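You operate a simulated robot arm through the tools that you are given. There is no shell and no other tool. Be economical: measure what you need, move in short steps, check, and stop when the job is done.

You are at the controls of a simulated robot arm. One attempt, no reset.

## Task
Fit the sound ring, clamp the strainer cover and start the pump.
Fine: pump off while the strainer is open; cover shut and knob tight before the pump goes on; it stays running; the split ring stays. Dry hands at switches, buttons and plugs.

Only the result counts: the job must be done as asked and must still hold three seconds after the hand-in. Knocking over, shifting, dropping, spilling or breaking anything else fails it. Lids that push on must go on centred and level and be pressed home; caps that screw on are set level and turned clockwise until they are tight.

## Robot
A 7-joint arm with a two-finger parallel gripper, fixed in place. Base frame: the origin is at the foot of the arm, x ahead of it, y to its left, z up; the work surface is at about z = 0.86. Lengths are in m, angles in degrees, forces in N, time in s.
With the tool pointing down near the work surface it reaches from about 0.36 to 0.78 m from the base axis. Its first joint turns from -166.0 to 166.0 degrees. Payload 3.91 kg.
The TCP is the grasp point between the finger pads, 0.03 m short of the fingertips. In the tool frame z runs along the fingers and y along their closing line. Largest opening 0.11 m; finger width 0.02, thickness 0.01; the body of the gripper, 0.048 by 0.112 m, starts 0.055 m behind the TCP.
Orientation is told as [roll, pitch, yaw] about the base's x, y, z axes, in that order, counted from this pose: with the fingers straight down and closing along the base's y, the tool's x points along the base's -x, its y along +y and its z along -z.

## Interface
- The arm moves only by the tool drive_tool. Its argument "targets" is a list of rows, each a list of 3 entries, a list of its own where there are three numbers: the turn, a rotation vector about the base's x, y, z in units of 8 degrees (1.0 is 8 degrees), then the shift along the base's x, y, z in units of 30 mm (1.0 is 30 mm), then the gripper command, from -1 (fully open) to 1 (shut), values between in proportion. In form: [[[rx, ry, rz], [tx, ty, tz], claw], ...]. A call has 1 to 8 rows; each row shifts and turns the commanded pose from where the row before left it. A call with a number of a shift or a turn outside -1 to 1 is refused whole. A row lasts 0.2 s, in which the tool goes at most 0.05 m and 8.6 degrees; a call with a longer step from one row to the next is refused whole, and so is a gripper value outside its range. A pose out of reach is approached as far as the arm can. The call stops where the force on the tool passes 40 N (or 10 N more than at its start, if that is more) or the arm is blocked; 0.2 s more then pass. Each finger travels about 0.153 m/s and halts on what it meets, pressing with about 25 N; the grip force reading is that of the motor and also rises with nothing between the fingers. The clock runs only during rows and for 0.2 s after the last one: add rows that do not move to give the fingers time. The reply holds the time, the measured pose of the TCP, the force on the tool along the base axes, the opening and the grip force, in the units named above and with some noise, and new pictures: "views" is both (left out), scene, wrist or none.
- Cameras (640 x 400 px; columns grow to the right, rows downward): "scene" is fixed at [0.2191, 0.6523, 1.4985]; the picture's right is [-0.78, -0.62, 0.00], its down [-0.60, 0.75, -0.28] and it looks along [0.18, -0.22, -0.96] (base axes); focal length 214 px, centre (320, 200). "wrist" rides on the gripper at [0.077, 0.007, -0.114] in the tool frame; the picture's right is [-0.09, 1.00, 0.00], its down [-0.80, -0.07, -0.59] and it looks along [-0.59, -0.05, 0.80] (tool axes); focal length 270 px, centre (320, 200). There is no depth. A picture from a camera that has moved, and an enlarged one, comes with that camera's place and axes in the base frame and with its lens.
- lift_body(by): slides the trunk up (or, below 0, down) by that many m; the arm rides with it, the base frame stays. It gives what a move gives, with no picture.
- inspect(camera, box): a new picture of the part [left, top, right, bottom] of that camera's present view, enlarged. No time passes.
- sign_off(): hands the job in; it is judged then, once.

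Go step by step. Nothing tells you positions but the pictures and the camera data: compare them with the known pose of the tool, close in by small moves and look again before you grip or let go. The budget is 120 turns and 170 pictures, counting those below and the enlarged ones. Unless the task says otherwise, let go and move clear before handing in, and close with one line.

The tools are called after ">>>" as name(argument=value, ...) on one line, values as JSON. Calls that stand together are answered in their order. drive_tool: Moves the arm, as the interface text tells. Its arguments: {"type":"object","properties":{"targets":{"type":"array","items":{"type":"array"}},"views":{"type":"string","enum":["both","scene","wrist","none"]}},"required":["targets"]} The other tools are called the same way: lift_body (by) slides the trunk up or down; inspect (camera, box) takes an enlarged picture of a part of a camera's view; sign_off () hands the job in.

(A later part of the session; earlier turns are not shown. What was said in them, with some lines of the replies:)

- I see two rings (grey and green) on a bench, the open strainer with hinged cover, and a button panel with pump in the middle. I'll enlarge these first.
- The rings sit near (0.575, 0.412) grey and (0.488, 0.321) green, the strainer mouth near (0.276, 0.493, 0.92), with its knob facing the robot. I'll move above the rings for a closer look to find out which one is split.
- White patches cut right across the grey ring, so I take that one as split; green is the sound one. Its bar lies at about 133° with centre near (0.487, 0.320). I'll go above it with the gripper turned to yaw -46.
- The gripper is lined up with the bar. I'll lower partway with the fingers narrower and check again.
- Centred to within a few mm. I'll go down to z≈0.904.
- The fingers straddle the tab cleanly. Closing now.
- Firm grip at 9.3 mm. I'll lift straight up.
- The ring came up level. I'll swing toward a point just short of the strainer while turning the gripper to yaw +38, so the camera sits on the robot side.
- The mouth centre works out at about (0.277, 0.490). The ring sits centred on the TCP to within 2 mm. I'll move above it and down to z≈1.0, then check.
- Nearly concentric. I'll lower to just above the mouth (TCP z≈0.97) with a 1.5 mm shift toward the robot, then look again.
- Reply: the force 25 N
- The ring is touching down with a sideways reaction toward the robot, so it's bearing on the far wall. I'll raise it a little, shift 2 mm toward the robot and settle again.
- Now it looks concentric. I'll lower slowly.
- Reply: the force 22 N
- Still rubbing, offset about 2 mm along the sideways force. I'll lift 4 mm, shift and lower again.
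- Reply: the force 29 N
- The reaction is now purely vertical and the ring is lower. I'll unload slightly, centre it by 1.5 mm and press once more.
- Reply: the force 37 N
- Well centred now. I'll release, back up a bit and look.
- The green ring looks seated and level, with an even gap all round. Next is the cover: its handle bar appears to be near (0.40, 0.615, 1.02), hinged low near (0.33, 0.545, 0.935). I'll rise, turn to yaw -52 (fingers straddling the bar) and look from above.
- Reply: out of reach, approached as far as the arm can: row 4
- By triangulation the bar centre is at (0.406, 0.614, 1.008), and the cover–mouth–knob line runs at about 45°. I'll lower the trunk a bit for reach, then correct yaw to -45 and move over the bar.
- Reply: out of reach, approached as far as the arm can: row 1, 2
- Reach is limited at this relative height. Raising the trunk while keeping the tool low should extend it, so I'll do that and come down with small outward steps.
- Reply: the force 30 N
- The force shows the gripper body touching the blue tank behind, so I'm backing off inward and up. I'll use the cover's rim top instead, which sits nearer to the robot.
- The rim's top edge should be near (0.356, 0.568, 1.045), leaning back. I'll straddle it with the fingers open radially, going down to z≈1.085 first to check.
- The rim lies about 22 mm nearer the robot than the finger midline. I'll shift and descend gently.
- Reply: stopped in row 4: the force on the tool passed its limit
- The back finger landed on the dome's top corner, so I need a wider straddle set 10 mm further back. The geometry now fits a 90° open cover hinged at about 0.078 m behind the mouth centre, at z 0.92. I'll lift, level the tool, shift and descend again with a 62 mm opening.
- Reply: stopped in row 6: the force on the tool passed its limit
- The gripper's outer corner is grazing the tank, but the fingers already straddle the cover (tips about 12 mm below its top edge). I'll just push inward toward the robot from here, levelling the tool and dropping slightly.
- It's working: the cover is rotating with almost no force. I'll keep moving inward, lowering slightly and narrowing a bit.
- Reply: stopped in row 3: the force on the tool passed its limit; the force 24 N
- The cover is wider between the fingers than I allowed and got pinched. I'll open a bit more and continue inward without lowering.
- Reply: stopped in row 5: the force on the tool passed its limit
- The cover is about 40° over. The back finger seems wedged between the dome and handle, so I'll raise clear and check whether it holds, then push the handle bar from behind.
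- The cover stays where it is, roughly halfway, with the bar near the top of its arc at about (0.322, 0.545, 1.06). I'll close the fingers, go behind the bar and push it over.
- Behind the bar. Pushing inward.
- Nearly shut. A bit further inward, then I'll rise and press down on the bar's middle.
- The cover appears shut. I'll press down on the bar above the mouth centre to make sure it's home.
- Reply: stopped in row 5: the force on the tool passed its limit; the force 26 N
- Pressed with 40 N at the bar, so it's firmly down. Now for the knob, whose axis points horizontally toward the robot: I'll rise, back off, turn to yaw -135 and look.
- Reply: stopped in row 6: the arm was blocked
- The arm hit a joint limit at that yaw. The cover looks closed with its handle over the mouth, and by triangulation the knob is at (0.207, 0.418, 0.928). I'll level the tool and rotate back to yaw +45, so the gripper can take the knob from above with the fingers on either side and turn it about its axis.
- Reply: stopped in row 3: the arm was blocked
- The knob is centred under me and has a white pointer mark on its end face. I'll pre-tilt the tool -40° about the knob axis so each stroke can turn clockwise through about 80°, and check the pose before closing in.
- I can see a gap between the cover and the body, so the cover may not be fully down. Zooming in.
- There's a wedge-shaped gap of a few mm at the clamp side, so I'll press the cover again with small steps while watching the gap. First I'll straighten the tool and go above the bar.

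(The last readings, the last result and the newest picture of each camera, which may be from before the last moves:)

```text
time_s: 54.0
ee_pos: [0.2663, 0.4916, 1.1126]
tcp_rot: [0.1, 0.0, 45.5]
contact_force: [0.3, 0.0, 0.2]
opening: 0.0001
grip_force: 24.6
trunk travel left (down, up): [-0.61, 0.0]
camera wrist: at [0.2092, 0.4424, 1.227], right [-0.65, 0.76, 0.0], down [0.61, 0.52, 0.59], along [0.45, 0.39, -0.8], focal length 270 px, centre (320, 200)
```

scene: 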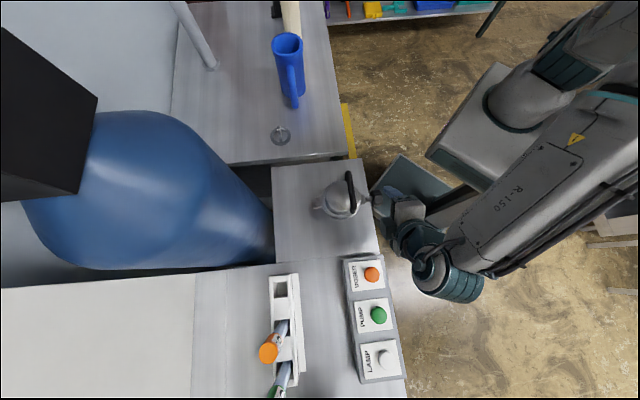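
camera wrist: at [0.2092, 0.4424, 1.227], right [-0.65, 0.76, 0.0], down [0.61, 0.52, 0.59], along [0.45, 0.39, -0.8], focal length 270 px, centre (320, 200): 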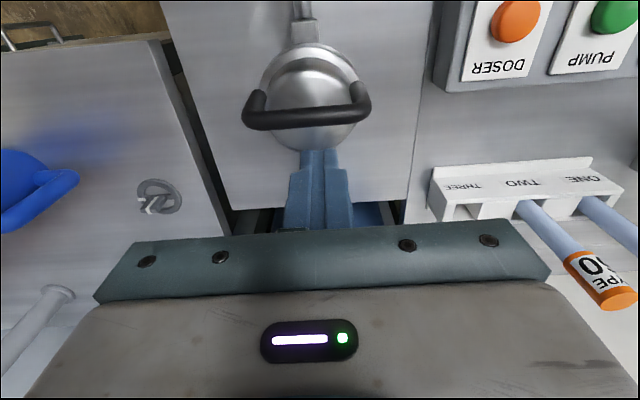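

>>> drive_tool(targets=[[[0, 0, 0], [-0.08, -0.19, -0.5], 1], [[0, 0, 0], [0, 0, -0.5], 1], [[0, 0, 0], [0, 0, -0.4], 1], [[0, 0, 0], [0, 0, -0.3], 1], [[0, 0, 0], [0, 0, -0.2], 1], [[0, 0, 0], [0, 0, -0.2], 1], [[0, 0, 0], [0, 0, -0.2], 1]], views="wrist")

>>> inspect(camera="wrist", box=[240, 0, 400, 200])

```text
time_s: 55.1
ee_pos: [0.2616, 0.4841, 1.0656]
tcp_rot: [0.0, -0.1, 45.5]
contact_force: [-6.0, -8.2, 17.9]
opening: 0.0
grip_force: 25.3
trunk travel left (down, up): [-0.61, 0.0]
stopped in row 5: the force on the tool passed its limit (the readings are from after the stop); the commanded pose is now the measured one
camera wrist: at [0.204, 0.4346, 1.1791], right [-0.65, 0.76, 0.0], down [0.61, 0.52, 0.6], along [0.45, 0.39, -0.8], focal length 270 px, centre (320, 200)
```

wrist: 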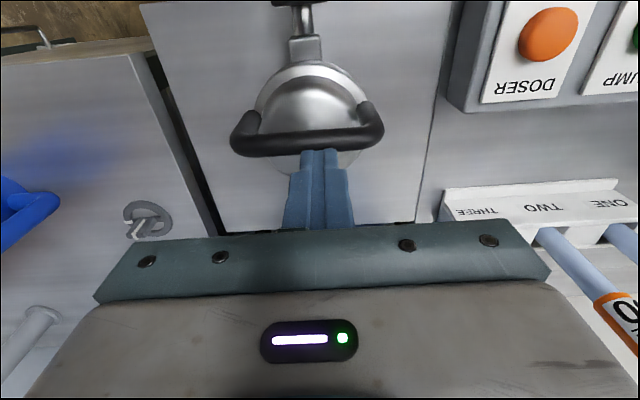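

```text
2.00 times, centred on (320, 100) of wrist
camera zoom: at [0.204, 0.4346, 1.1791], right [-0.65, 0.76, 0.0], down [0.61, 0.52, 0.6], along [0.45, 0.39, -0.8], focal length 541 px, centre (320, 400)
```

zoom: 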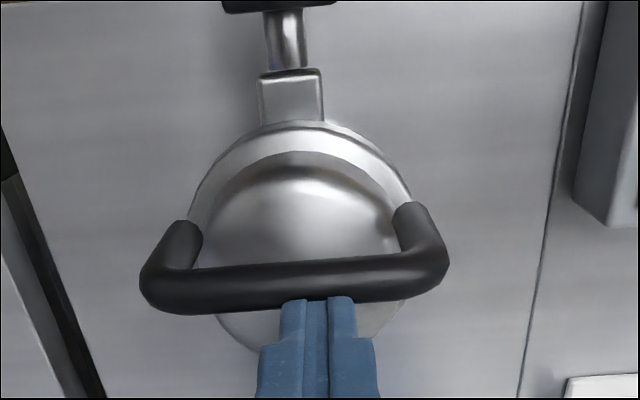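

>>> drive_tool(targets=[[[0, 0, 0], [-0.05, -0.05, -0.1], 1], [[0, 0, 0], [0, 0, -0.1], 1], [[0, 0, 0], [0, 0, -0.1], 1], [[0, 0, 0], [0, 0, -0.1], 1]], views="none")

>>> drive_tool(targets=[[[0, 0, 0], [0, 0, -0.1], 1], [[0, 0, 0], [0, 0, -0.1], 1], [[0, 0, 0], [0, 0, -0.1], 1], [[0, 0, 0], [0, 0, -0.1], 1]], views="none")

```text
time_s: 55.5
ee_pos: [0.2609, 0.4846, 1.0648]
tcp_rot: [0.4, -0.6, 45.5]
contact_force: [-3.8, -7.5, 18.4]
opening: 0.0001
grip_force: 24.7
trunk travel left (down, up): [-0.61, 0.0]
stopped in row 2: the force on the tool passed its limit (the readings are from after the stop); the commanded pose is now the measured one
```

```text
time_s: 56.0
ee_pos: [0.2628, 0.488, 1.0637]
tcp_rot: [0.5, -0.9, 45.4]
contact_force: [-1.1, -1.3, 19.8]
opening: 0.0
grip_force: 25.0
trunk travel left (down, up): [-0.61, 0.0]
stopped in row 2: the force on the tool passed its limit (the readings are from after the stop); the commanded pose is now the measured one
```

The bar is at a solid stop. I'll return to the tilted knob approach pose and compare the gap.

>>> drive_tool(targets=[[[-0.06, 0.11, 0], [0, 0, 0.7], 1], [[-0.707, -0.707, 0], [-0.5, -0.1, 0.8], 0], [[-0.707, -0.707, 0], [-0.9, -0.3, 0], -0.3], [[-0.707, -0.707, 0], [-0.9, -0.3, 0], -0.3], [[-0.707, -0.707, 0], [-0.9, -0.3, -0.8], -0.3], [[-0.707, -0.707, 0], [0, 0, -0.9], -0.3], [[0, 0, 0], [0, 0, -0.9], -0.3], [[0, 0, 0], [0, 0, -0.3], -0.3]], views="none")

>>> inspect(camera="wrist", box=[260, 90, 420, 230])

```text
time_s: 57.8
ee_pos: [0.166, 0.4597, 1.0201]
tcp_rot: [-39.4, 0.4, 45.3]
contact_force: [0.1, 0.6, 0.3]
opening: 0.0713
grip_force: 0.0
trunk travel left (down, up): [-0.61, 0.0]
```

```text
2.86 times, centred on (340, 160) of wrist
camera zoom: at [0.0592, 0.4608, 1.1045], right [-0.49, 0.6, -0.63], down [0.34, 0.8, 0.5], along [0.8, 0.03, -0.59], focal length 772 px, centre (263, 314)
```

zoom: 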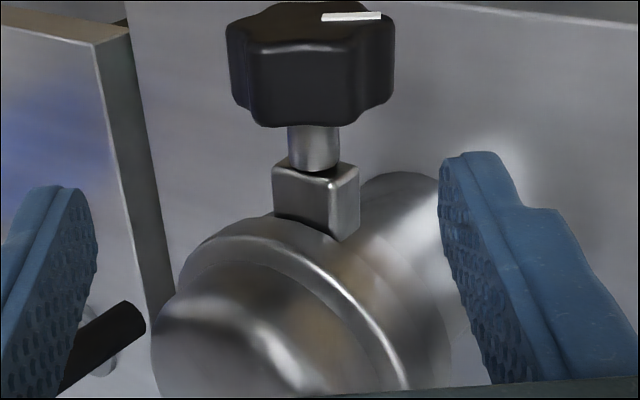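

The gap is gone and the cover is fully shut. Now I'll approach the knob along the tool axis.

>>> drive_tool(targets=[[[0, 0, 0], [0.34, -0.35, -0.767], -0.3], [[0, 0, 0], [0.34, -0.35, -0.767], -0.3], [[0, 0, 0], [0.17, -0.17, -0.38], -0.3], [[0, 0, 0], [0, 0, 0], -0.3]], views="wrist")

```text
time_s: 58.8
ee_pos: [0.1925, 0.4315, 0.9624]
tcp_rot: [-39.4, 0.3, 45.2]
contact_force: [0.1, -0.4, -0.7]
opening: 0.0716
grip_force: 0.0
trunk travel left (down, up): [-0.61, 0.0]
camera wrist: at [0.0842, 0.4333, 1.0481], right [-0.49, 0.6, -0.63], down [0.34, 0.8, 0.5], along [0.8, 0.03, -0.59], focal length 270 px, centre (320, 200)
```

wrist: 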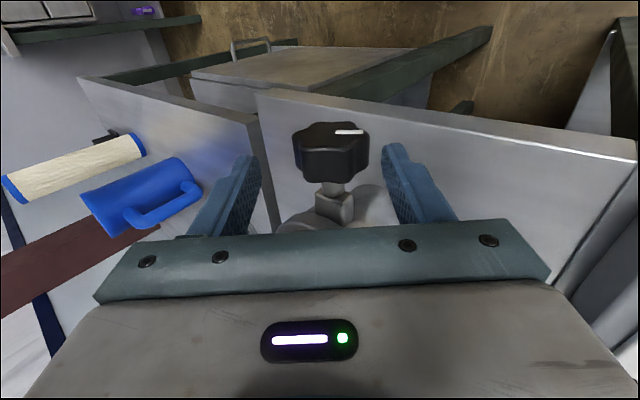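

The knob is 6–7 mm off toward the right finger. I'll correct that while advancing onto it.

>>> drive_tool(targets=[[[0, 0, 0], [-0.1, 0.12, -0.127], -0.3], [[0, 0, 0], [0.3, -0.3, -0.513], -0.3], [[0, 0, 0], [0.3, -0.3, -0.513], -0.3], [[0, 0, 0], [0, 0, 0], -0.3]], views="wrist")

```text
time_s: 59.8
ee_pos: [0.2078, 0.4173, 0.9266]
tcp_rot: [-39.3, 0.5, 45.3]
contact_force: [0.4, 0.5, -0.3]
opening: 0.0713
grip_force: 0.0
trunk travel left (down, up): [-0.61, 0.0]
camera wrist: at [0.1004, 0.4187, 1.0122], right [-0.49, 0.6, -0.63], down [0.34, 0.8, 0.5], along [0.8, 0.03, -0.59], focal length 270 px, centre (320, 200)
```

wrist: 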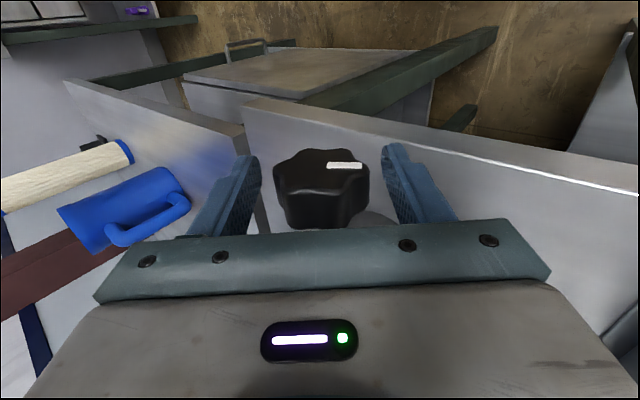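

The knob is centred between the fingers. Gripping, then turning clockwise (about +u) in a first stroke.

>>> drive_tool(targets=[[[0, 0, 0], [0, 0, 0], 0.3], [[0, 0, 0], [0, 0, 0], 1], [[0, 0, 0], [0, 0, 0], 1]], views="none")

>>> drive_tool(targets=[[[0.5, 0.5, 0], [0, 0, 0], 1], [[0.5, 0.5, 0], [0, 0, 0], 1], [[0.5, 0.5, 0], [0, 0, 0], 1], [[0.5, 0.5, 0], [0, 0, 0], 1], [[0, 0, 0], [0, 0, 0], 1]], views="wrist")

```text
time_s: 60.6
ee_pos: [0.2067, 0.4186, 0.9279]
tcp_rot: [-39.3, 0.5, 45.3]
contact_force: [-1.5, 0.3, -9.2]
opening: 0.0474
grip_force: 44.4
trunk travel left (down, up): [-0.61, 0.0]
```

```text
time_s: 61.8
ee_pos: [0.2071, 0.4184, 0.9274]
tcp_rot: [-16.7, 0.4, 45.4]
contact_force: [-5.3, -1.3, -25.1]
opening: 0.047
grip_force: 45.0
trunk travel left (down, up): [-0.61, 0.0]
camera wrist: at [0.1271, 0.3926, 1.0354], right [-0.62, 0.73, -0.29], down [0.49, 0.65, 0.58], along [0.61, 0.22, -0.76], focal length 270 px, centre (320, 200)
```

wrist: 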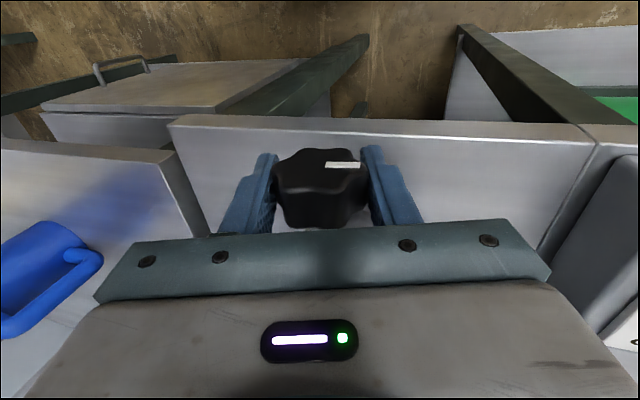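

The knob is turning with the gripper. I'll ease the slight upward offset and continue the stroke.

>>> drive_tool(targets=[[[0.5, 0.5, 0], [0, 0, -0.05], 1], [[0.6, 0.6, 0], [0, 0, -0.03], 1], [[0.6, 0.6, 0], [0, 0, 0], 1], [[0.6, 0.6, 0], [0, 0, 0], 1], [[0.6, 0.6, 0], [0, 0, 0], 1], [[0.6, 0.6, 0], [0, 0, 0], 1], [[0.6, 0.6, 0], [0, 0, 0], 1], [[0, 0, 0], [0, 0, 0], 1]], views="wrist")

```text
time_s: 63.6
ee_pos: [0.2064, 0.4204, 0.9276]
tcp_rot: [29.9, -0.3, 45.5]
contact_force: [-3.1, 16.1, 29.8]
opening: 0.0471
grip_force: 45.3
trunk travel left (down, up): [-0.61, 0.0]
camera wrist: at [0.1902, 0.3289, 1.0298], right [-0.56, 0.67, 0.5], down [0.81, 0.32, 0.49], along [0.17, 0.67, -0.72], focal length 270 px, centre (320, 200)
```

wrist: 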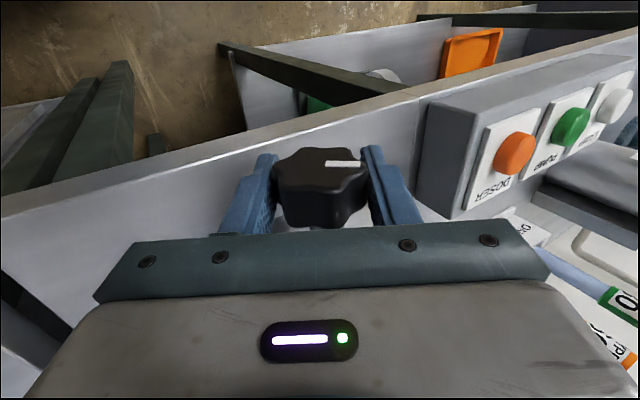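

>>> drive_tool(targets=[[[0.5, 0.5, 0], [0, 0.05, 0.07], 1], [[0.6, 0.6, 0], [0, 0, 0], 1], [[0.6, 0.6, 0], [0, 0, 0], 1], [[0, 0, 0], [0, 0, 0], 1]], views="wrist")

```text
time_s: 64.6
ee_pos: [0.2065, 0.4194, 0.9265]
tcp_rot: [48.9, -0.1, 45.6]
contact_force: [-3.2, 12.2, 8.8]
opening: 0.0471
grip_force: 44.7
trunk travel left (down, up): [-0.61, 0.0]
camera wrist: at [0.2124, 0.3077, 1.008], right [-0.41, 0.52, 0.75], down [0.91, 0.22, 0.34], along [0.01, 0.82, -0.57], focal length 270 px, centre (320, 200)
```

wrist: 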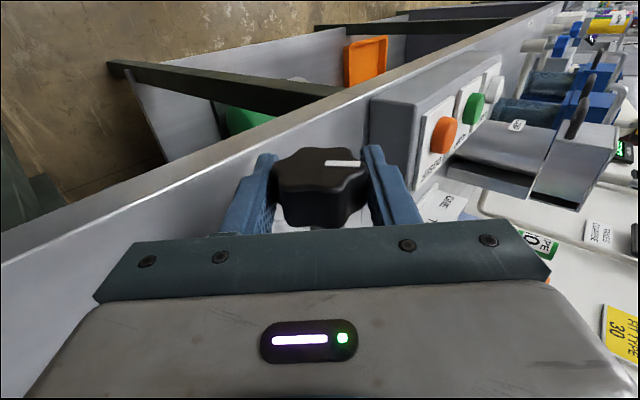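

>>> drive_tool(targets=[[[0.6, 0.6, 0], [0, 0.05, 0.02], 1], [[0.6, 0.6, 0], [0, 0, 0], 1], [[0.6, 0.6, 0], [0, 0, 0], 1], [[0, 0, 0], [0, 0, 0], 1]], views="wrist")

```text
time_s: 65.6
ee_pos: [0.2077, 0.42, 0.9274]
tcp_rot: [69.4, -0.3, 45.4]
contact_force: [-4.9, -9.5, 1.0]
opening: 0.047
grip_force: 45.2
trunk travel left (down, up): [-0.61, 0.0]
camera wrist: at [0.2286, 0.2917, 0.9744], right [-0.19, 0.31, 0.93], down [0.98, 0.16, 0.15], along [-0.11, 0.94, -0.33], focal length 270 px, centre (320, 200)
```

wrist: 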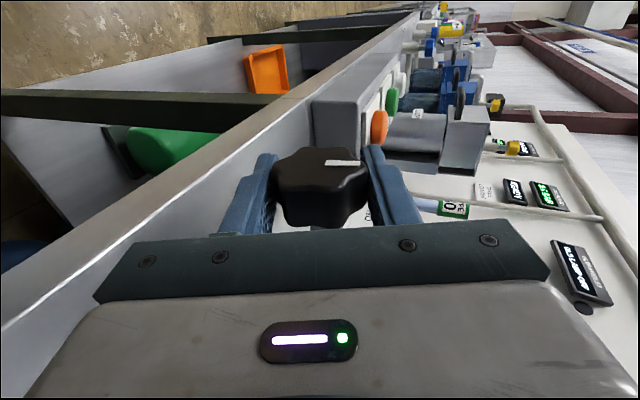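

109° so far, not tight yet. I'll open, rotate back around the knob in place, then regrip.

>>> drive_tool(targets=[[[0, 0, 0], [0, 0, 0], -0.35], [[0, 0, 0], [0, 0, 0], -0.35], [[-0.7, -0.7, 0], [0, 0, 0], -0.35], [[-0.7, -0.7, 0], [0, 0, 0], -0.35], [[-0.7, -0.7, 0], [0, 0, 0], -0.35], [[-0.7, -0.7, 0], [0, 0, 0], -0.35], [[-0.7, -0.7, 0], [0, 0, 0], -0.35], [[-0.7, -0.7, 0], [0, 0, 0], -0.35]], views="none")

>>> drive_tool(targets=[[[-0.7, -0.7, 0], [0, 0, 0], -0.35], [[-0.7, -0.7, 0], [0, 0, 0], -0.35], [[-0.7, -0.7, 0], [0, 0, 0], -0.35], [[-0.7, -0.7, 0], [0, 0, 0], -0.35], [[-0.7, -0.7, 0], [0, 0, 0], -0.35], [[-0.7, -0.7, 0], [0, 0, 0], -0.35], [[-0.7, -0.7, 0], [0, 0, 0], -0.35], [[-0.5, -0.5, 0], [0, 0, 0], -0.35]], views="wrist")

```text
time_s: 67.4
ee_pos: [0.2054, 0.4216, 0.928]
tcp_rot: [21.6, 0.1, 45.8]
contact_force: [-0.7, 0.1, -0.3]
opening: 0.0744
grip_force: 0.1
trunk travel left (down, up): [-0.61, 0.0]
```

```text
time_s: 69.2
ee_pos: [0.2074, 0.4216, 0.928]
tcp_rot: [-39.6, 0.4, 45.3]
contact_force: [-0.5, 0.4, 1.0]
opening: 0.0743
grip_force: 0.0
trunk travel left (down, up): [-0.61, 0.0]
camera wrist: at [0.0999, 0.4225, 1.0131], right [-0.49, 0.6, -0.63], down [0.34, 0.8, 0.5], along [0.81, 0.03, -0.59], focal length 270 px, centre (320, 200)
```

wrist: 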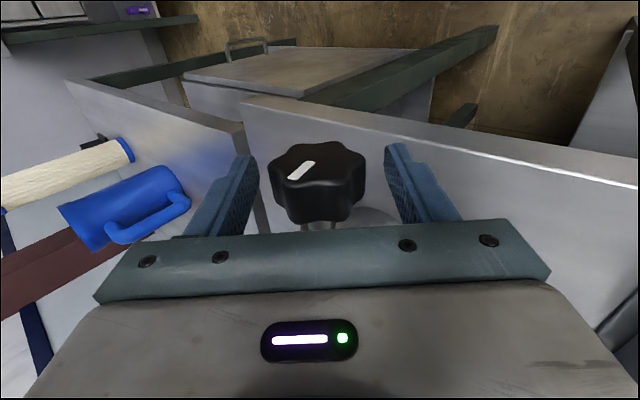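

The mark has moved clockwise as intended. Second stroke.

>>> drive_tool(targets=[[[0, 0, 0], [0, 0, 0], 0.3], [[0, 0, 0], [0, 0, 0], 1], [[0, 0, 0], [0, 0, 0], 1], [[0.6, 0.6, 0], [0, 0, 0], 1], [[0.6, 0.6, 0], [0, 0, 0], 1], [[0.6, 0.6, 0], [0, 0, 0], 1], [[0.6, 0.6, 0], [0, 0, 0], 1], [[0.6, 0.6, 0], [0, 0, 0], 1]], views="none")

>>> drive_tool(targets=[[[0.6, 0.6, 0], [0, 0, 0], 1], [[0.6, 0.6, 0], [0, 0, 0], 1], [[0.6, 0.6, 0], [0, 0, 0], 1], [[0.6, 0.6, 0], [0, 0, 0], 1], [[0.6, 0.6, 0], [0, 0, 0], 1], [[0.6, 0.6, 0], [0, 0, 0], 1], [[0.6, 0.6, 0], [0, 0, 0], 1], [[0.6, 0.6, 0], [0, 0, 0], 1]], views="wrist")

```text
time_s: 71.0
ee_pos: [0.2072, 0.4201, 0.9281]
tcp_rot: [-5.4, 0.2, 45.5]
contact_force: [5.5, -4.0, 1.4]
opening: 0.0473
grip_force: 45.1
trunk travel left (down, up): [-0.61, 0.0]
```

```text
time_s: 72.8
ee_pos: [0.2079, 0.4201, 0.9272]
tcp_rot: [49.0, -0.2, 45.5]
contact_force: [5.2, -4.1, -0.7]
opening: 0.0477
grip_force: 45.0
trunk travel left (down, up): [-0.61, 0.0]
camera wrist: at [0.2136, 0.3089, 1.0078], right [-0.41, 0.52, 0.75], down [0.91, 0.22, 0.34], along [0.01, 0.82, -0.57], focal length 270 px, centre (320, 200)
```

wrist: 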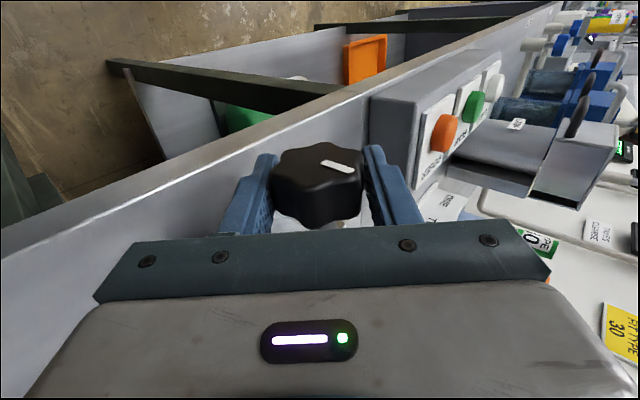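

The mark moved relative to the fingers this time, so the knob either slipped or has come up tight. I'll test by turning a bit more and comparing.

>>> inspect(camera="wrist", box=[230, 130, 410, 240])

>>> drive_tool(targets=[[[0.6, 0.6, 0], [0, 0, 0], 1], [[0.6, 0.6, 0], [0, 0, 0], 1], [[0.6, 0.6, 0], [0, 0, 0], 1], [[0, 0, 0], [0, 0, 0], 1]], views="none")

>>> inspect(camera="wrist", box=[230, 130, 410, 240])

```text
3.56 times, centred on (320, 185) of wrist
camera zoom: at [0.2136, 0.3089, 1.0078], right [-0.41, 0.52, 0.75], down [0.91, 0.22, 0.34], along [0.01, 0.82, -0.57], focal length 961 px, centre (320, 253)
```

zoom: 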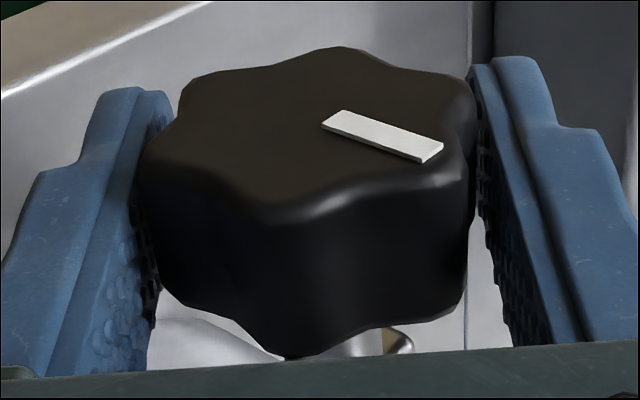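

```text
time_s: 73.8
ee_pos: [0.2073, 0.4195, 0.9276]
tcp_rot: [69.3, -0.4, 45.3]
contact_force: [1.0, -1.8, -2.3]
opening: 0.0478
grip_force: 45.0
trunk travel left (down, up): [-0.61, 0.0]
```

```text
3.56 times, centred on (320, 185) of wrist
camera zoom: at [0.2298, 0.2926, 0.9744], right [-0.19, 0.3, 0.93], down [0.98, 0.16, 0.15], along [-0.1, 0.94, -0.33], focal length 961 px, centre (320, 253)
```

zoom: 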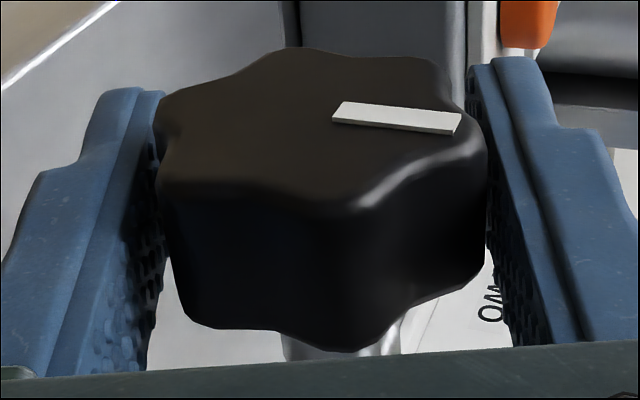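

Turning the gripper another 20° left the knob still while the fingers slipped. It turned freely before, so I take it as tight at roughly 120–130°. I'll open, rotate back to vertical around the knob, lift clear and inspect.

>>> drive_tool(targets=[[[0, 0, 0], [0, 0, 0], -0.35], [[0, 0, 0], [0, 0, 0], -0.35], [[-0.7, -0.7, 0], [0, 0, 0], -0.35], [[-0.7, -0.7, 0], [0, 0, 0], -0.35], [[-0.7, -0.7, 0], [0, 0, 0], -0.35], [[-0.7, -0.7, 0], [0, 0, 0], -0.35], [[-0.7, -0.7, 0], [0, 0, 0], -0.35], [[-0.7, -0.7, 0], [0, 0, 0], -0.35]], views="none")

>>> drive_tool(targets=[[[-0.7, -0.7, 0], [0, 0, 0], -0.35], [[-0.7, -0.7, 0], [0, 0, 0], -0.35], [[-0.7, -0.7, 0], [0, 0, 0], -0.35], [[-0.7, -0.7, 0], [0, 0, 0], -0.35], [[-0.7, -0.7, 0], [0, 0, 0], -0.35], [[-0.7, -0.7, 0], [0, 0, 0], -0.35], [[-0.7, -0.7, 0], [0, 0, 0], -0.35], [[-0.5, -0.5, 0], [0, 0, 0], -0.35]], views="none")

>>> inspect(camera="wrist", box=[230, 130, 410, 240])

```text
time_s: 75.6
ee_pos: [0.2053, 0.4216, 0.9273]
tcp_rot: [21.6, 0.0, 45.8]
contact_force: [-0.4, 0.2, -1.0]
opening: 0.0743
grip_force: 0.0
trunk travel left (down, up): [-0.61, 0.0]
```

```text
time_s: 77.4
ee_pos: [0.208, 0.4218, 0.9274]
tcp_rot: [-39.5, 0.4, 45.4]
contact_force: [-0.5, 0.0, 0.2]
opening: 0.074
grip_force: 0.0
trunk travel left (down, up): [-0.61, 0.0]
```

```text
3.56 times, centred on (320, 185) of wrist
camera zoom: at [0.0998, 0.4224, 1.0131], right [-0.49, 0.6, -0.63], down [0.34, 0.8, 0.5], along [0.81, 0.03, -0.59], focal length 961 px, centre (320, 253)
```

zoom: 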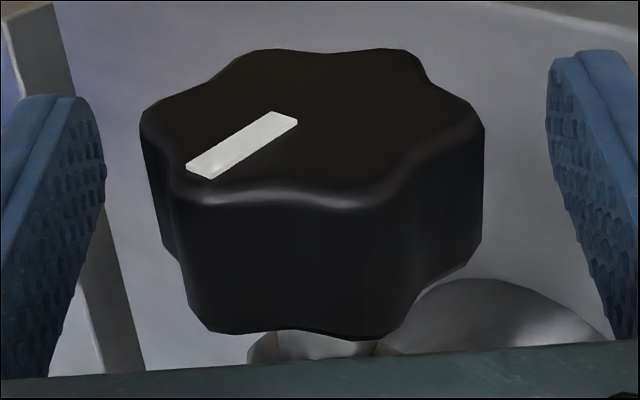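

The mark is exactly where stroke 1 left it. To rule out a poor grip, I'll regrip with the fingers on the same lobe alignment as the first stroke (tilt +10°) and try again.

>>> drive_tool(targets=[[[0.7, 0.7, 0], [0, 0, 0], -0.35], [[0.7, 0.7, 0], [0, 0, 0], -0.35], [[0.7, 0.7, 0], [0, 0, 0], -0.35], [[0.7, 0.7, 0], [0, 0, 0], -0.35], [[0.7, 0.7, 0], [0, 0, 0], -0.35], [[0.7, 0.7, 0], [0, 0, 0], -0.35], [[0.15, 0.15, 0], [0, 0, 0], -0.35], [[0, 0, 0], [0, 0, 0], -0.35]], views="none")

>>> drive_tool(targets=[[[0, 0, 0], [0, 0, 0], 0.3], [[0, 0, 0], [0, 0, 0], 1], [[0, 0, 0], [0, 0, 0], 1]], views="none")

>>> inspect(camera="wrist", box=[230, 130, 410, 240])

>>> drive_tool(targets=[[[0.5, 0.5, 0], [0, 0, 0], 1], [[0.5, 0.5, 0], [0, 0, 0], 1], [[0.5, 0.5, 0], [0, 0, 0], 1], [[0.5, 0.5, 0], [0, 0, 0], 1], [[0, 0, 0], [0, 0, 0], 1]], views="none")

>>> inspect(camera="wrist", box=[230, 130, 410, 240])

```text
time_s: 79.2
ee_pos: [0.2063, 0.4209, 0.9279]
tcp_rot: [10.0, 0.1, 45.6]
contact_force: [0.3, -0.1, -0.3]
opening: 0.0743
grip_force: 0.0
trunk travel left (down, up): [-0.61, 0.0]
```

```text
time_s: 80.0
ee_pos: [0.2086, 0.4187, 0.9287]
tcp_rot: [9.9, 0.2, 45.4]
contact_force: [1.2, -4.5, -4.2]
opening: 0.0471
grip_force: 44.7
trunk travel left (down, up): [-0.61, 0.0]
```

```text
3.56 times, centred on (320, 185) of wrist
camera zoom: at [0.165, 0.3571, 1.0427], right [-0.64, 0.75, 0.17], down [0.69, 0.45, 0.57], along [0.35, 0.48, -0.8], focal length 961 px, centre (320, 253)
```

zoom: 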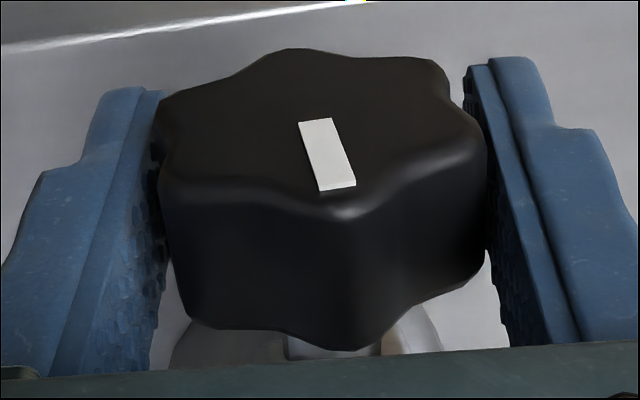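

```text
time_s: 81.2
ee_pos: [0.2074, 0.4207, 0.9283]
tcp_rot: [32.6, -0.2, 45.5]
contact_force: [6.0, -4.7, 3.7]
opening: 0.0467
grip_force: 45.1
trunk travel left (down, up): [-0.61, 0.0]
```

```text
3.56 times, centred on (320, 185) of wrist
camera zoom: at [0.1957, 0.3264, 1.0288], right [-0.54, 0.65, 0.54], down [0.83, 0.3, 0.47], along [0.14, 0.7, -0.7], focal length 961 px, centre (320, 253)
```

zoom: 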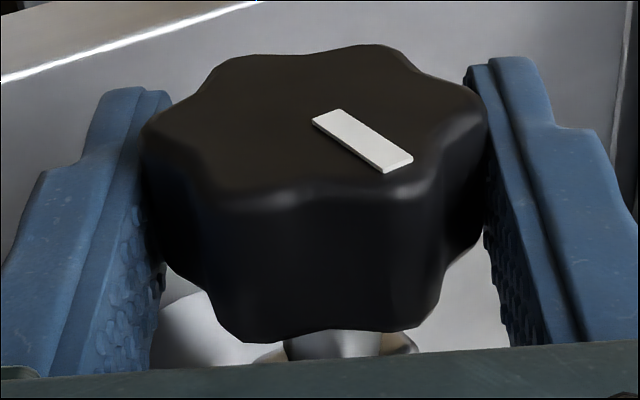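

It slips again with a good grip, so the knob is tight. I'll release, straighten and lift clear, then look at the whole scene.

>>> drive_tool(targets=[[[0, 0, 0], [0, 0, 0], -0.35], [[0, 0, 0], [0, 0, 0], -0.35], [[-0.7, -0.7, 0], [0, 0, 0], -0.35], [[-0.7, -0.7, 0], [0, 0, 0], -0.35], [[-0.7, -0.7, 0], [0, 0, 0], -0.35], [[-0.7, -0.7, 0], [0, 0, 0], -0.35], [[0, 0, 0], [0, 0, 0.6], -0.35], [[0, 0, 0], [0, 0, 0.9], -0.35]], views="none")

>>> drive_tool(targets=[[[0, 0, 0.9], [0, 0, 0.9], 0], [[0, 0, 0.9], [0, 0, 0.9], 0], [[0, 0, 0.9], [0, 0, 0.9], 0.5], [[0, 0, 0.9], [-0.6, 0.6, 0.5], 1], [[0, 0, 0.9], [-0.8, 0.8, 0], 1], [[0, 0, 0.9], [-0.8, 0.8, 0], 1], [[0, 0, 0], [-0.8, 0.8, 0], 1]])

>>> inspect(camera="scene", box=[310, 175, 395, 230])

```text
time_s: 83.0
ee_pos: [0.2072, 0.4196, 0.9729]
tcp_rot: [0.8, 0.3, 45.6]
contact_force: [-0.5, 0.1, 0.4]
opening: 0.0744
grip_force: 0.1
trunk travel left (down, up): [-0.61, 0.0]
```

```text
time_s: 84.6
ee_pos: [0.1166, 0.5119, 1.0669]
tcp_rot: [0.9, 0.4, 88.8]
contact_force: [0.2, -0.4, 0.2]
opening: 0.0
grip_force: 25.0
trunk travel left (down, up): [-0.61, 0.0]
camera wrist: at [0.1118, 0.4357, 1.1837], right [-0.99, 0.11, 0.01], down [0.1, 0.8, 0.59], along [0.05, 0.59, -0.81], focal length 270 px, centre (320, 200)
```

scene: 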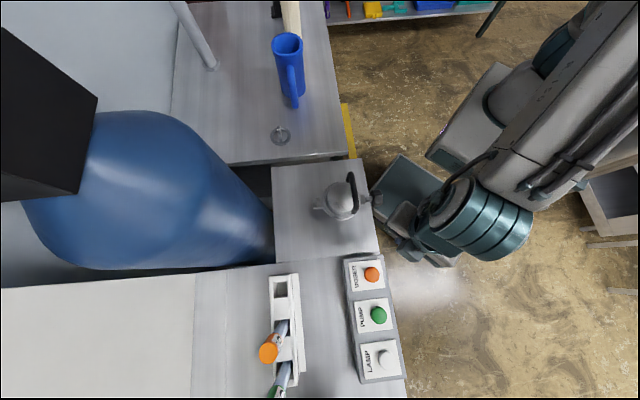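
wrist: 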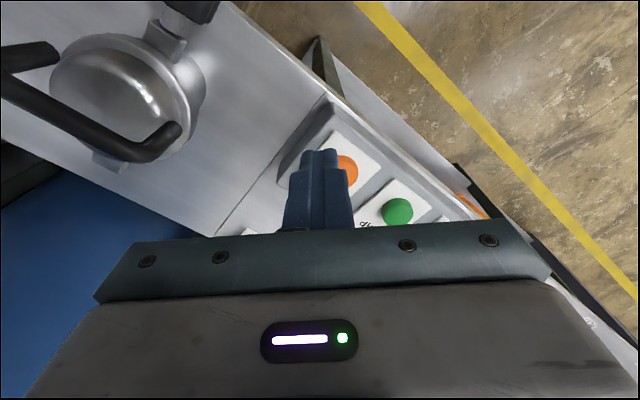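

```text
7.27 times, centred on (352, 202) of scene
camera zoom: at [0.2191, 0.6523, 1.4985], right [-0.78, -0.62, 0.0], down [-0.6, 0.75, -0.28], along [0.18, -0.22, -0.96], focal length 1560 px, centre (84, 182)
```

zoom: 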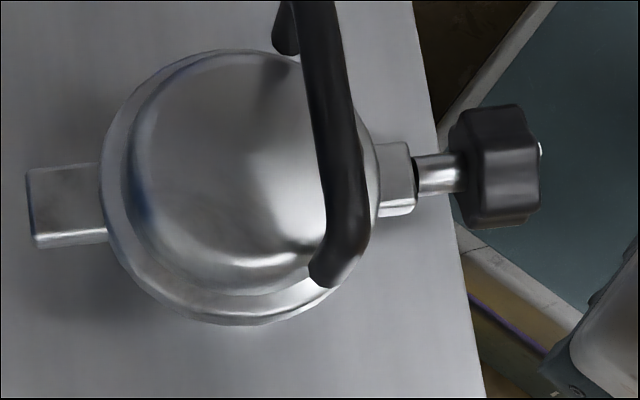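

Cover and knob look good. The PUMP button works out at about (0.034, 0.659, 0.918). I'll move above it with the fingers closed.

>>> drive_tool(targets=[[[0, 0, 0], [-0.46, 0.815, -0.1], 1], [[0, 0, 0], [-0.46, 0.815, -0.1], 1], [[0, 0, 0], [-0.46, 0.815, -0.1], 1], [[0, 0, 0], [-0.46, 0.815, -0.1], 1], [[0, 0, 0], [-0.46, 0.815, -0.1], 1], [[0, 0, 0], [-0.46, 0.815, -0.3], 1], [[0, 0, 0], [0, 0, -0.4], 1], [[0, 0, 0], [0, 0, 0], 1]])

>>> inspect(camera="scene", box=[330, 250, 420, 390])

```text
time_s: 86.4
ee_pos: [0.0342, 0.6561, 1.0335]
tcp_rot: [0.8, 0.2, 88.6]
contact_force: [-0.2, 0.2, 0.6]
opening: 0.0
grip_force: 25.2
trunk travel left (down, up): [-0.61, 0.0]
camera wrist: at [0.029, 0.5811, 1.1484], right [-0.99, 0.11, 0.01], down [0.1, 0.8, 0.59], along [0.05, 0.59, -0.81], focal length 270 px, centre (320, 200)
```

scene: 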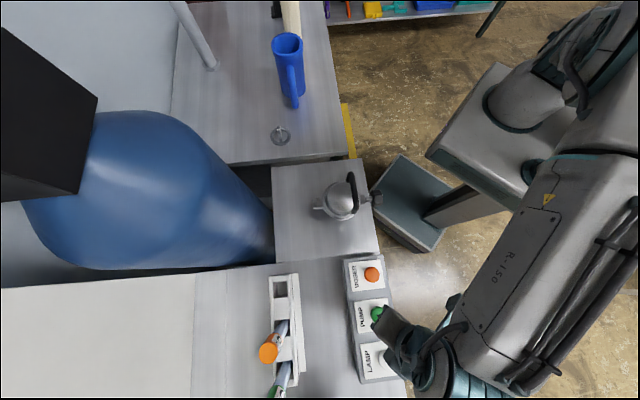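
wrist: 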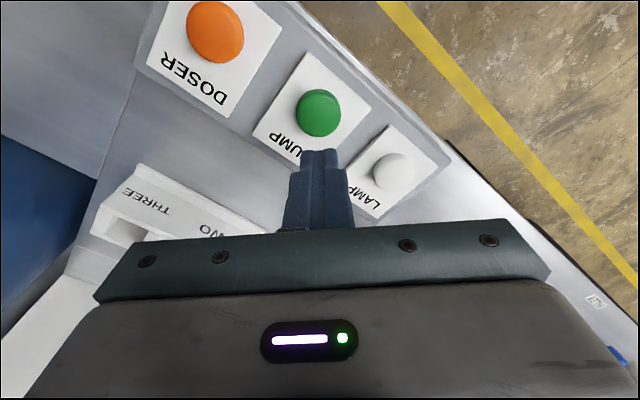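

```text
2.86 times, centred on (375, 320) of scene
camera zoom: at [0.2191, 0.6523, 1.4985], right [-0.78, -0.62, 0.0], down [-0.6, 0.75, -0.28], along [0.18, -0.22, -0.96], focal length 613 px, centre (163, -143)
```

zoom: 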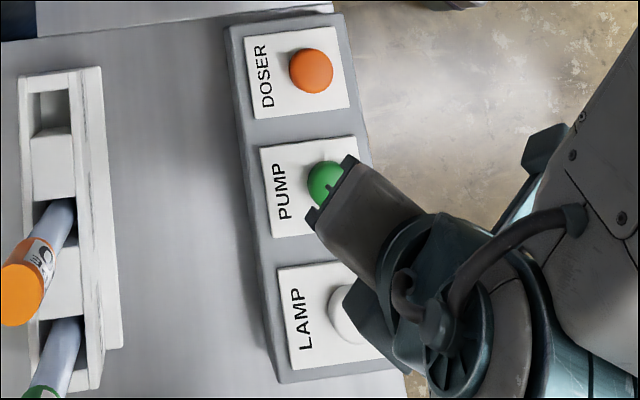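

The fingertips are directly over the PUMP button. Descending.

>>> drive_tool(targets=[[[0, 0, 0], [0, 0, -0.8], 1], [[0, 0, 0], [0, 0, -0.8], 1], [[0, 0, 0], [0, 0, -0.6], 1], [[0, 0, 0], [0, 0, -0.3], 1], [[0, 0, 0], [0, 0, 0], 1]], views="wrist")

```text
time_s: 87.6
ee_pos: [0.0345, 0.6564, 0.9578]
tcp_rot: [0.8, 0.1, 88.7]
contact_force: [0.3, -0.3, 2.1]
opening: 0.0
grip_force: 24.6
trunk travel left (down, up): [-0.61, 0.0]
camera wrist: at [0.0298, 0.5806, 1.0733], right [-0.99, 0.11, 0.01], down [0.1, 0.8, 0.59], along [0.05, 0.59, -0.81], focal length 270 px, centre (320, 200)
```

wrist: 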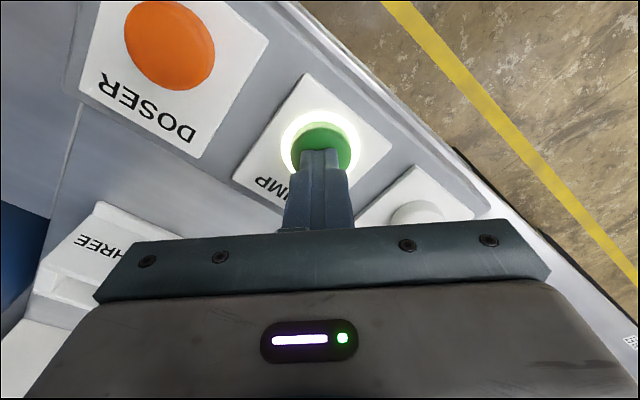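

The button's ring has lit, so the pump is on. Lifting straight off and moving clear.

>>> drive_tool(targets=[[[0, 0, 0], [0, 0, 0.8], 1], [[0, 0, 0], [0, 0, 0.9], 1], [[0, 0, 0], [0, 0, 0.9], 1], [[0, 0, 0], [0, 0, 0.9], 1], [[0, 0, 0], [0, -0.8, 0.6], 1], [[0, 0, 0], [0, -0.8, 0.3], 1], [[0, 0, 0], [0, -0.8, 0], 1], [[0, 0, 0], [0, 0, 0], 1]])

>>> inspect(camera="scene", box=[300, 170, 420, 390])

```text
time_s: 89.4
ee_pos: [0.0345, 0.5862, 1.0895]
tcp_rot: [0.8, 0.2, 88.7]
contact_force: [0.9, -0.7, 0.4]
opening: 0.0
grip_force: 24.7
trunk travel left (down, up): [-0.61, 0.0]
camera wrist: at [0.0298, 0.5094, 1.2047], right [-0.99, 0.11, 0.01], down [0.1, 0.8, 0.59], along [0.05, 0.59, -0.81], focal length 270 px, centre (320, 200)
```

scene: 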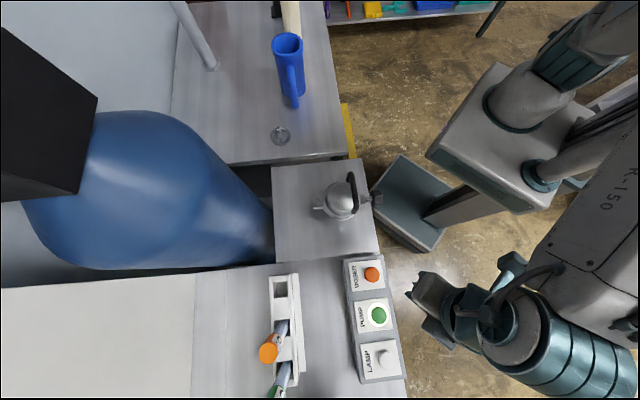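
wrist: 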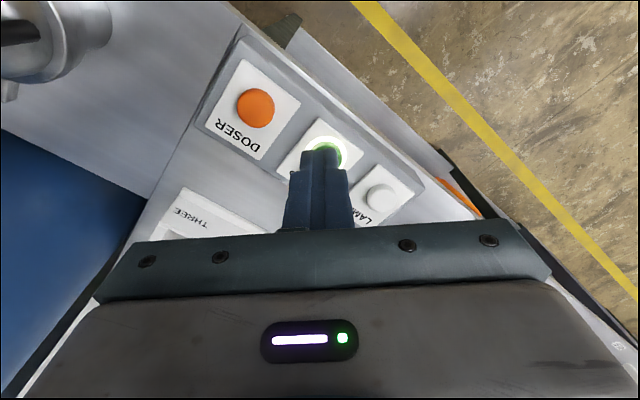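

```text
1.82 times, centred on (360, 280) of scene
camera zoom: at [0.2191, 0.6523, 1.4985], right [-0.78, -0.62, 0.0], down [-0.6, 0.75, -0.28], along [0.18, -0.22, -0.96], focal length 390 px, centre (247, 54)
```

zoom: 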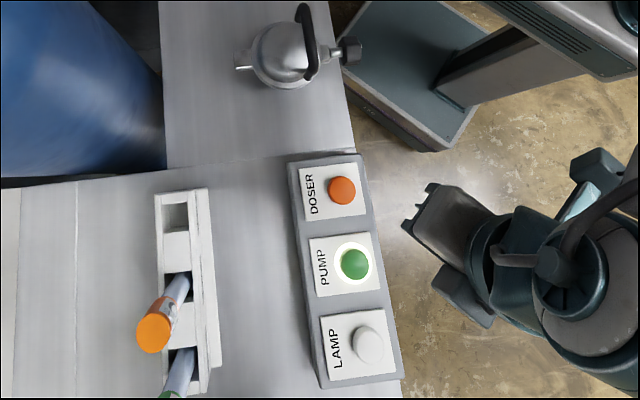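

The PUMP light stays on and the tool is clear. I'll let a moment pass and confirm that it holds.

>>> drive_tool(targets=[[[0, 0, 0], [0, -0.3, 0], 1], [[0, 0, 0], [0, 0, 0], 1], [[0, 0, 0], [0, 0, 0], 1], [[0, 0, 0], [0, 0, 0], 1], [[0, 0, 0], [0, 0, 0], 1], [[0, 0, 0], [0, 0, 0], 1], [[0, 0, 0], [0, 0, 0], 1], [[0, 0, 0], [0, 0, 0], 1]], views="none")

>>> inspect(camera="scene", box=[260, 110, 420, 390])

```text
time_s: 91.2
ee_pos: [0.0341, 0.5769, 1.0892]
tcp_rot: [0.8, 0.2, 88.7]
contact_force: [0.3, 0.4, 0.9]
opening: 0.0
grip_force: 25.2
trunk travel left (down, up): [-0.61, 0.0]
```

```text
1.43 times, centred on (340, 250) of scene
camera zoom: at [0.2191, 0.6523, 1.4985], right [-0.78, -0.62, 0.0], down [-0.6, 0.75, -0.28], along [0.18, -0.22, -0.96], focal length 306 px, centre (291, 129)
```

zoom: 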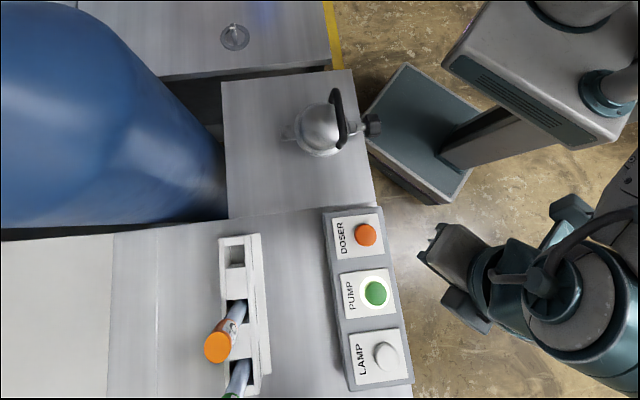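

The pump light is still on, the cover is shut and clamped, and the split ring hasn't moved. Handing in.

>>> sign_off()

```text
The job is handed in.
```

The green (sound) ring is fitted, the strainer cover is shut with its knob tight, and the pump is running; the split ring was left where it lay.
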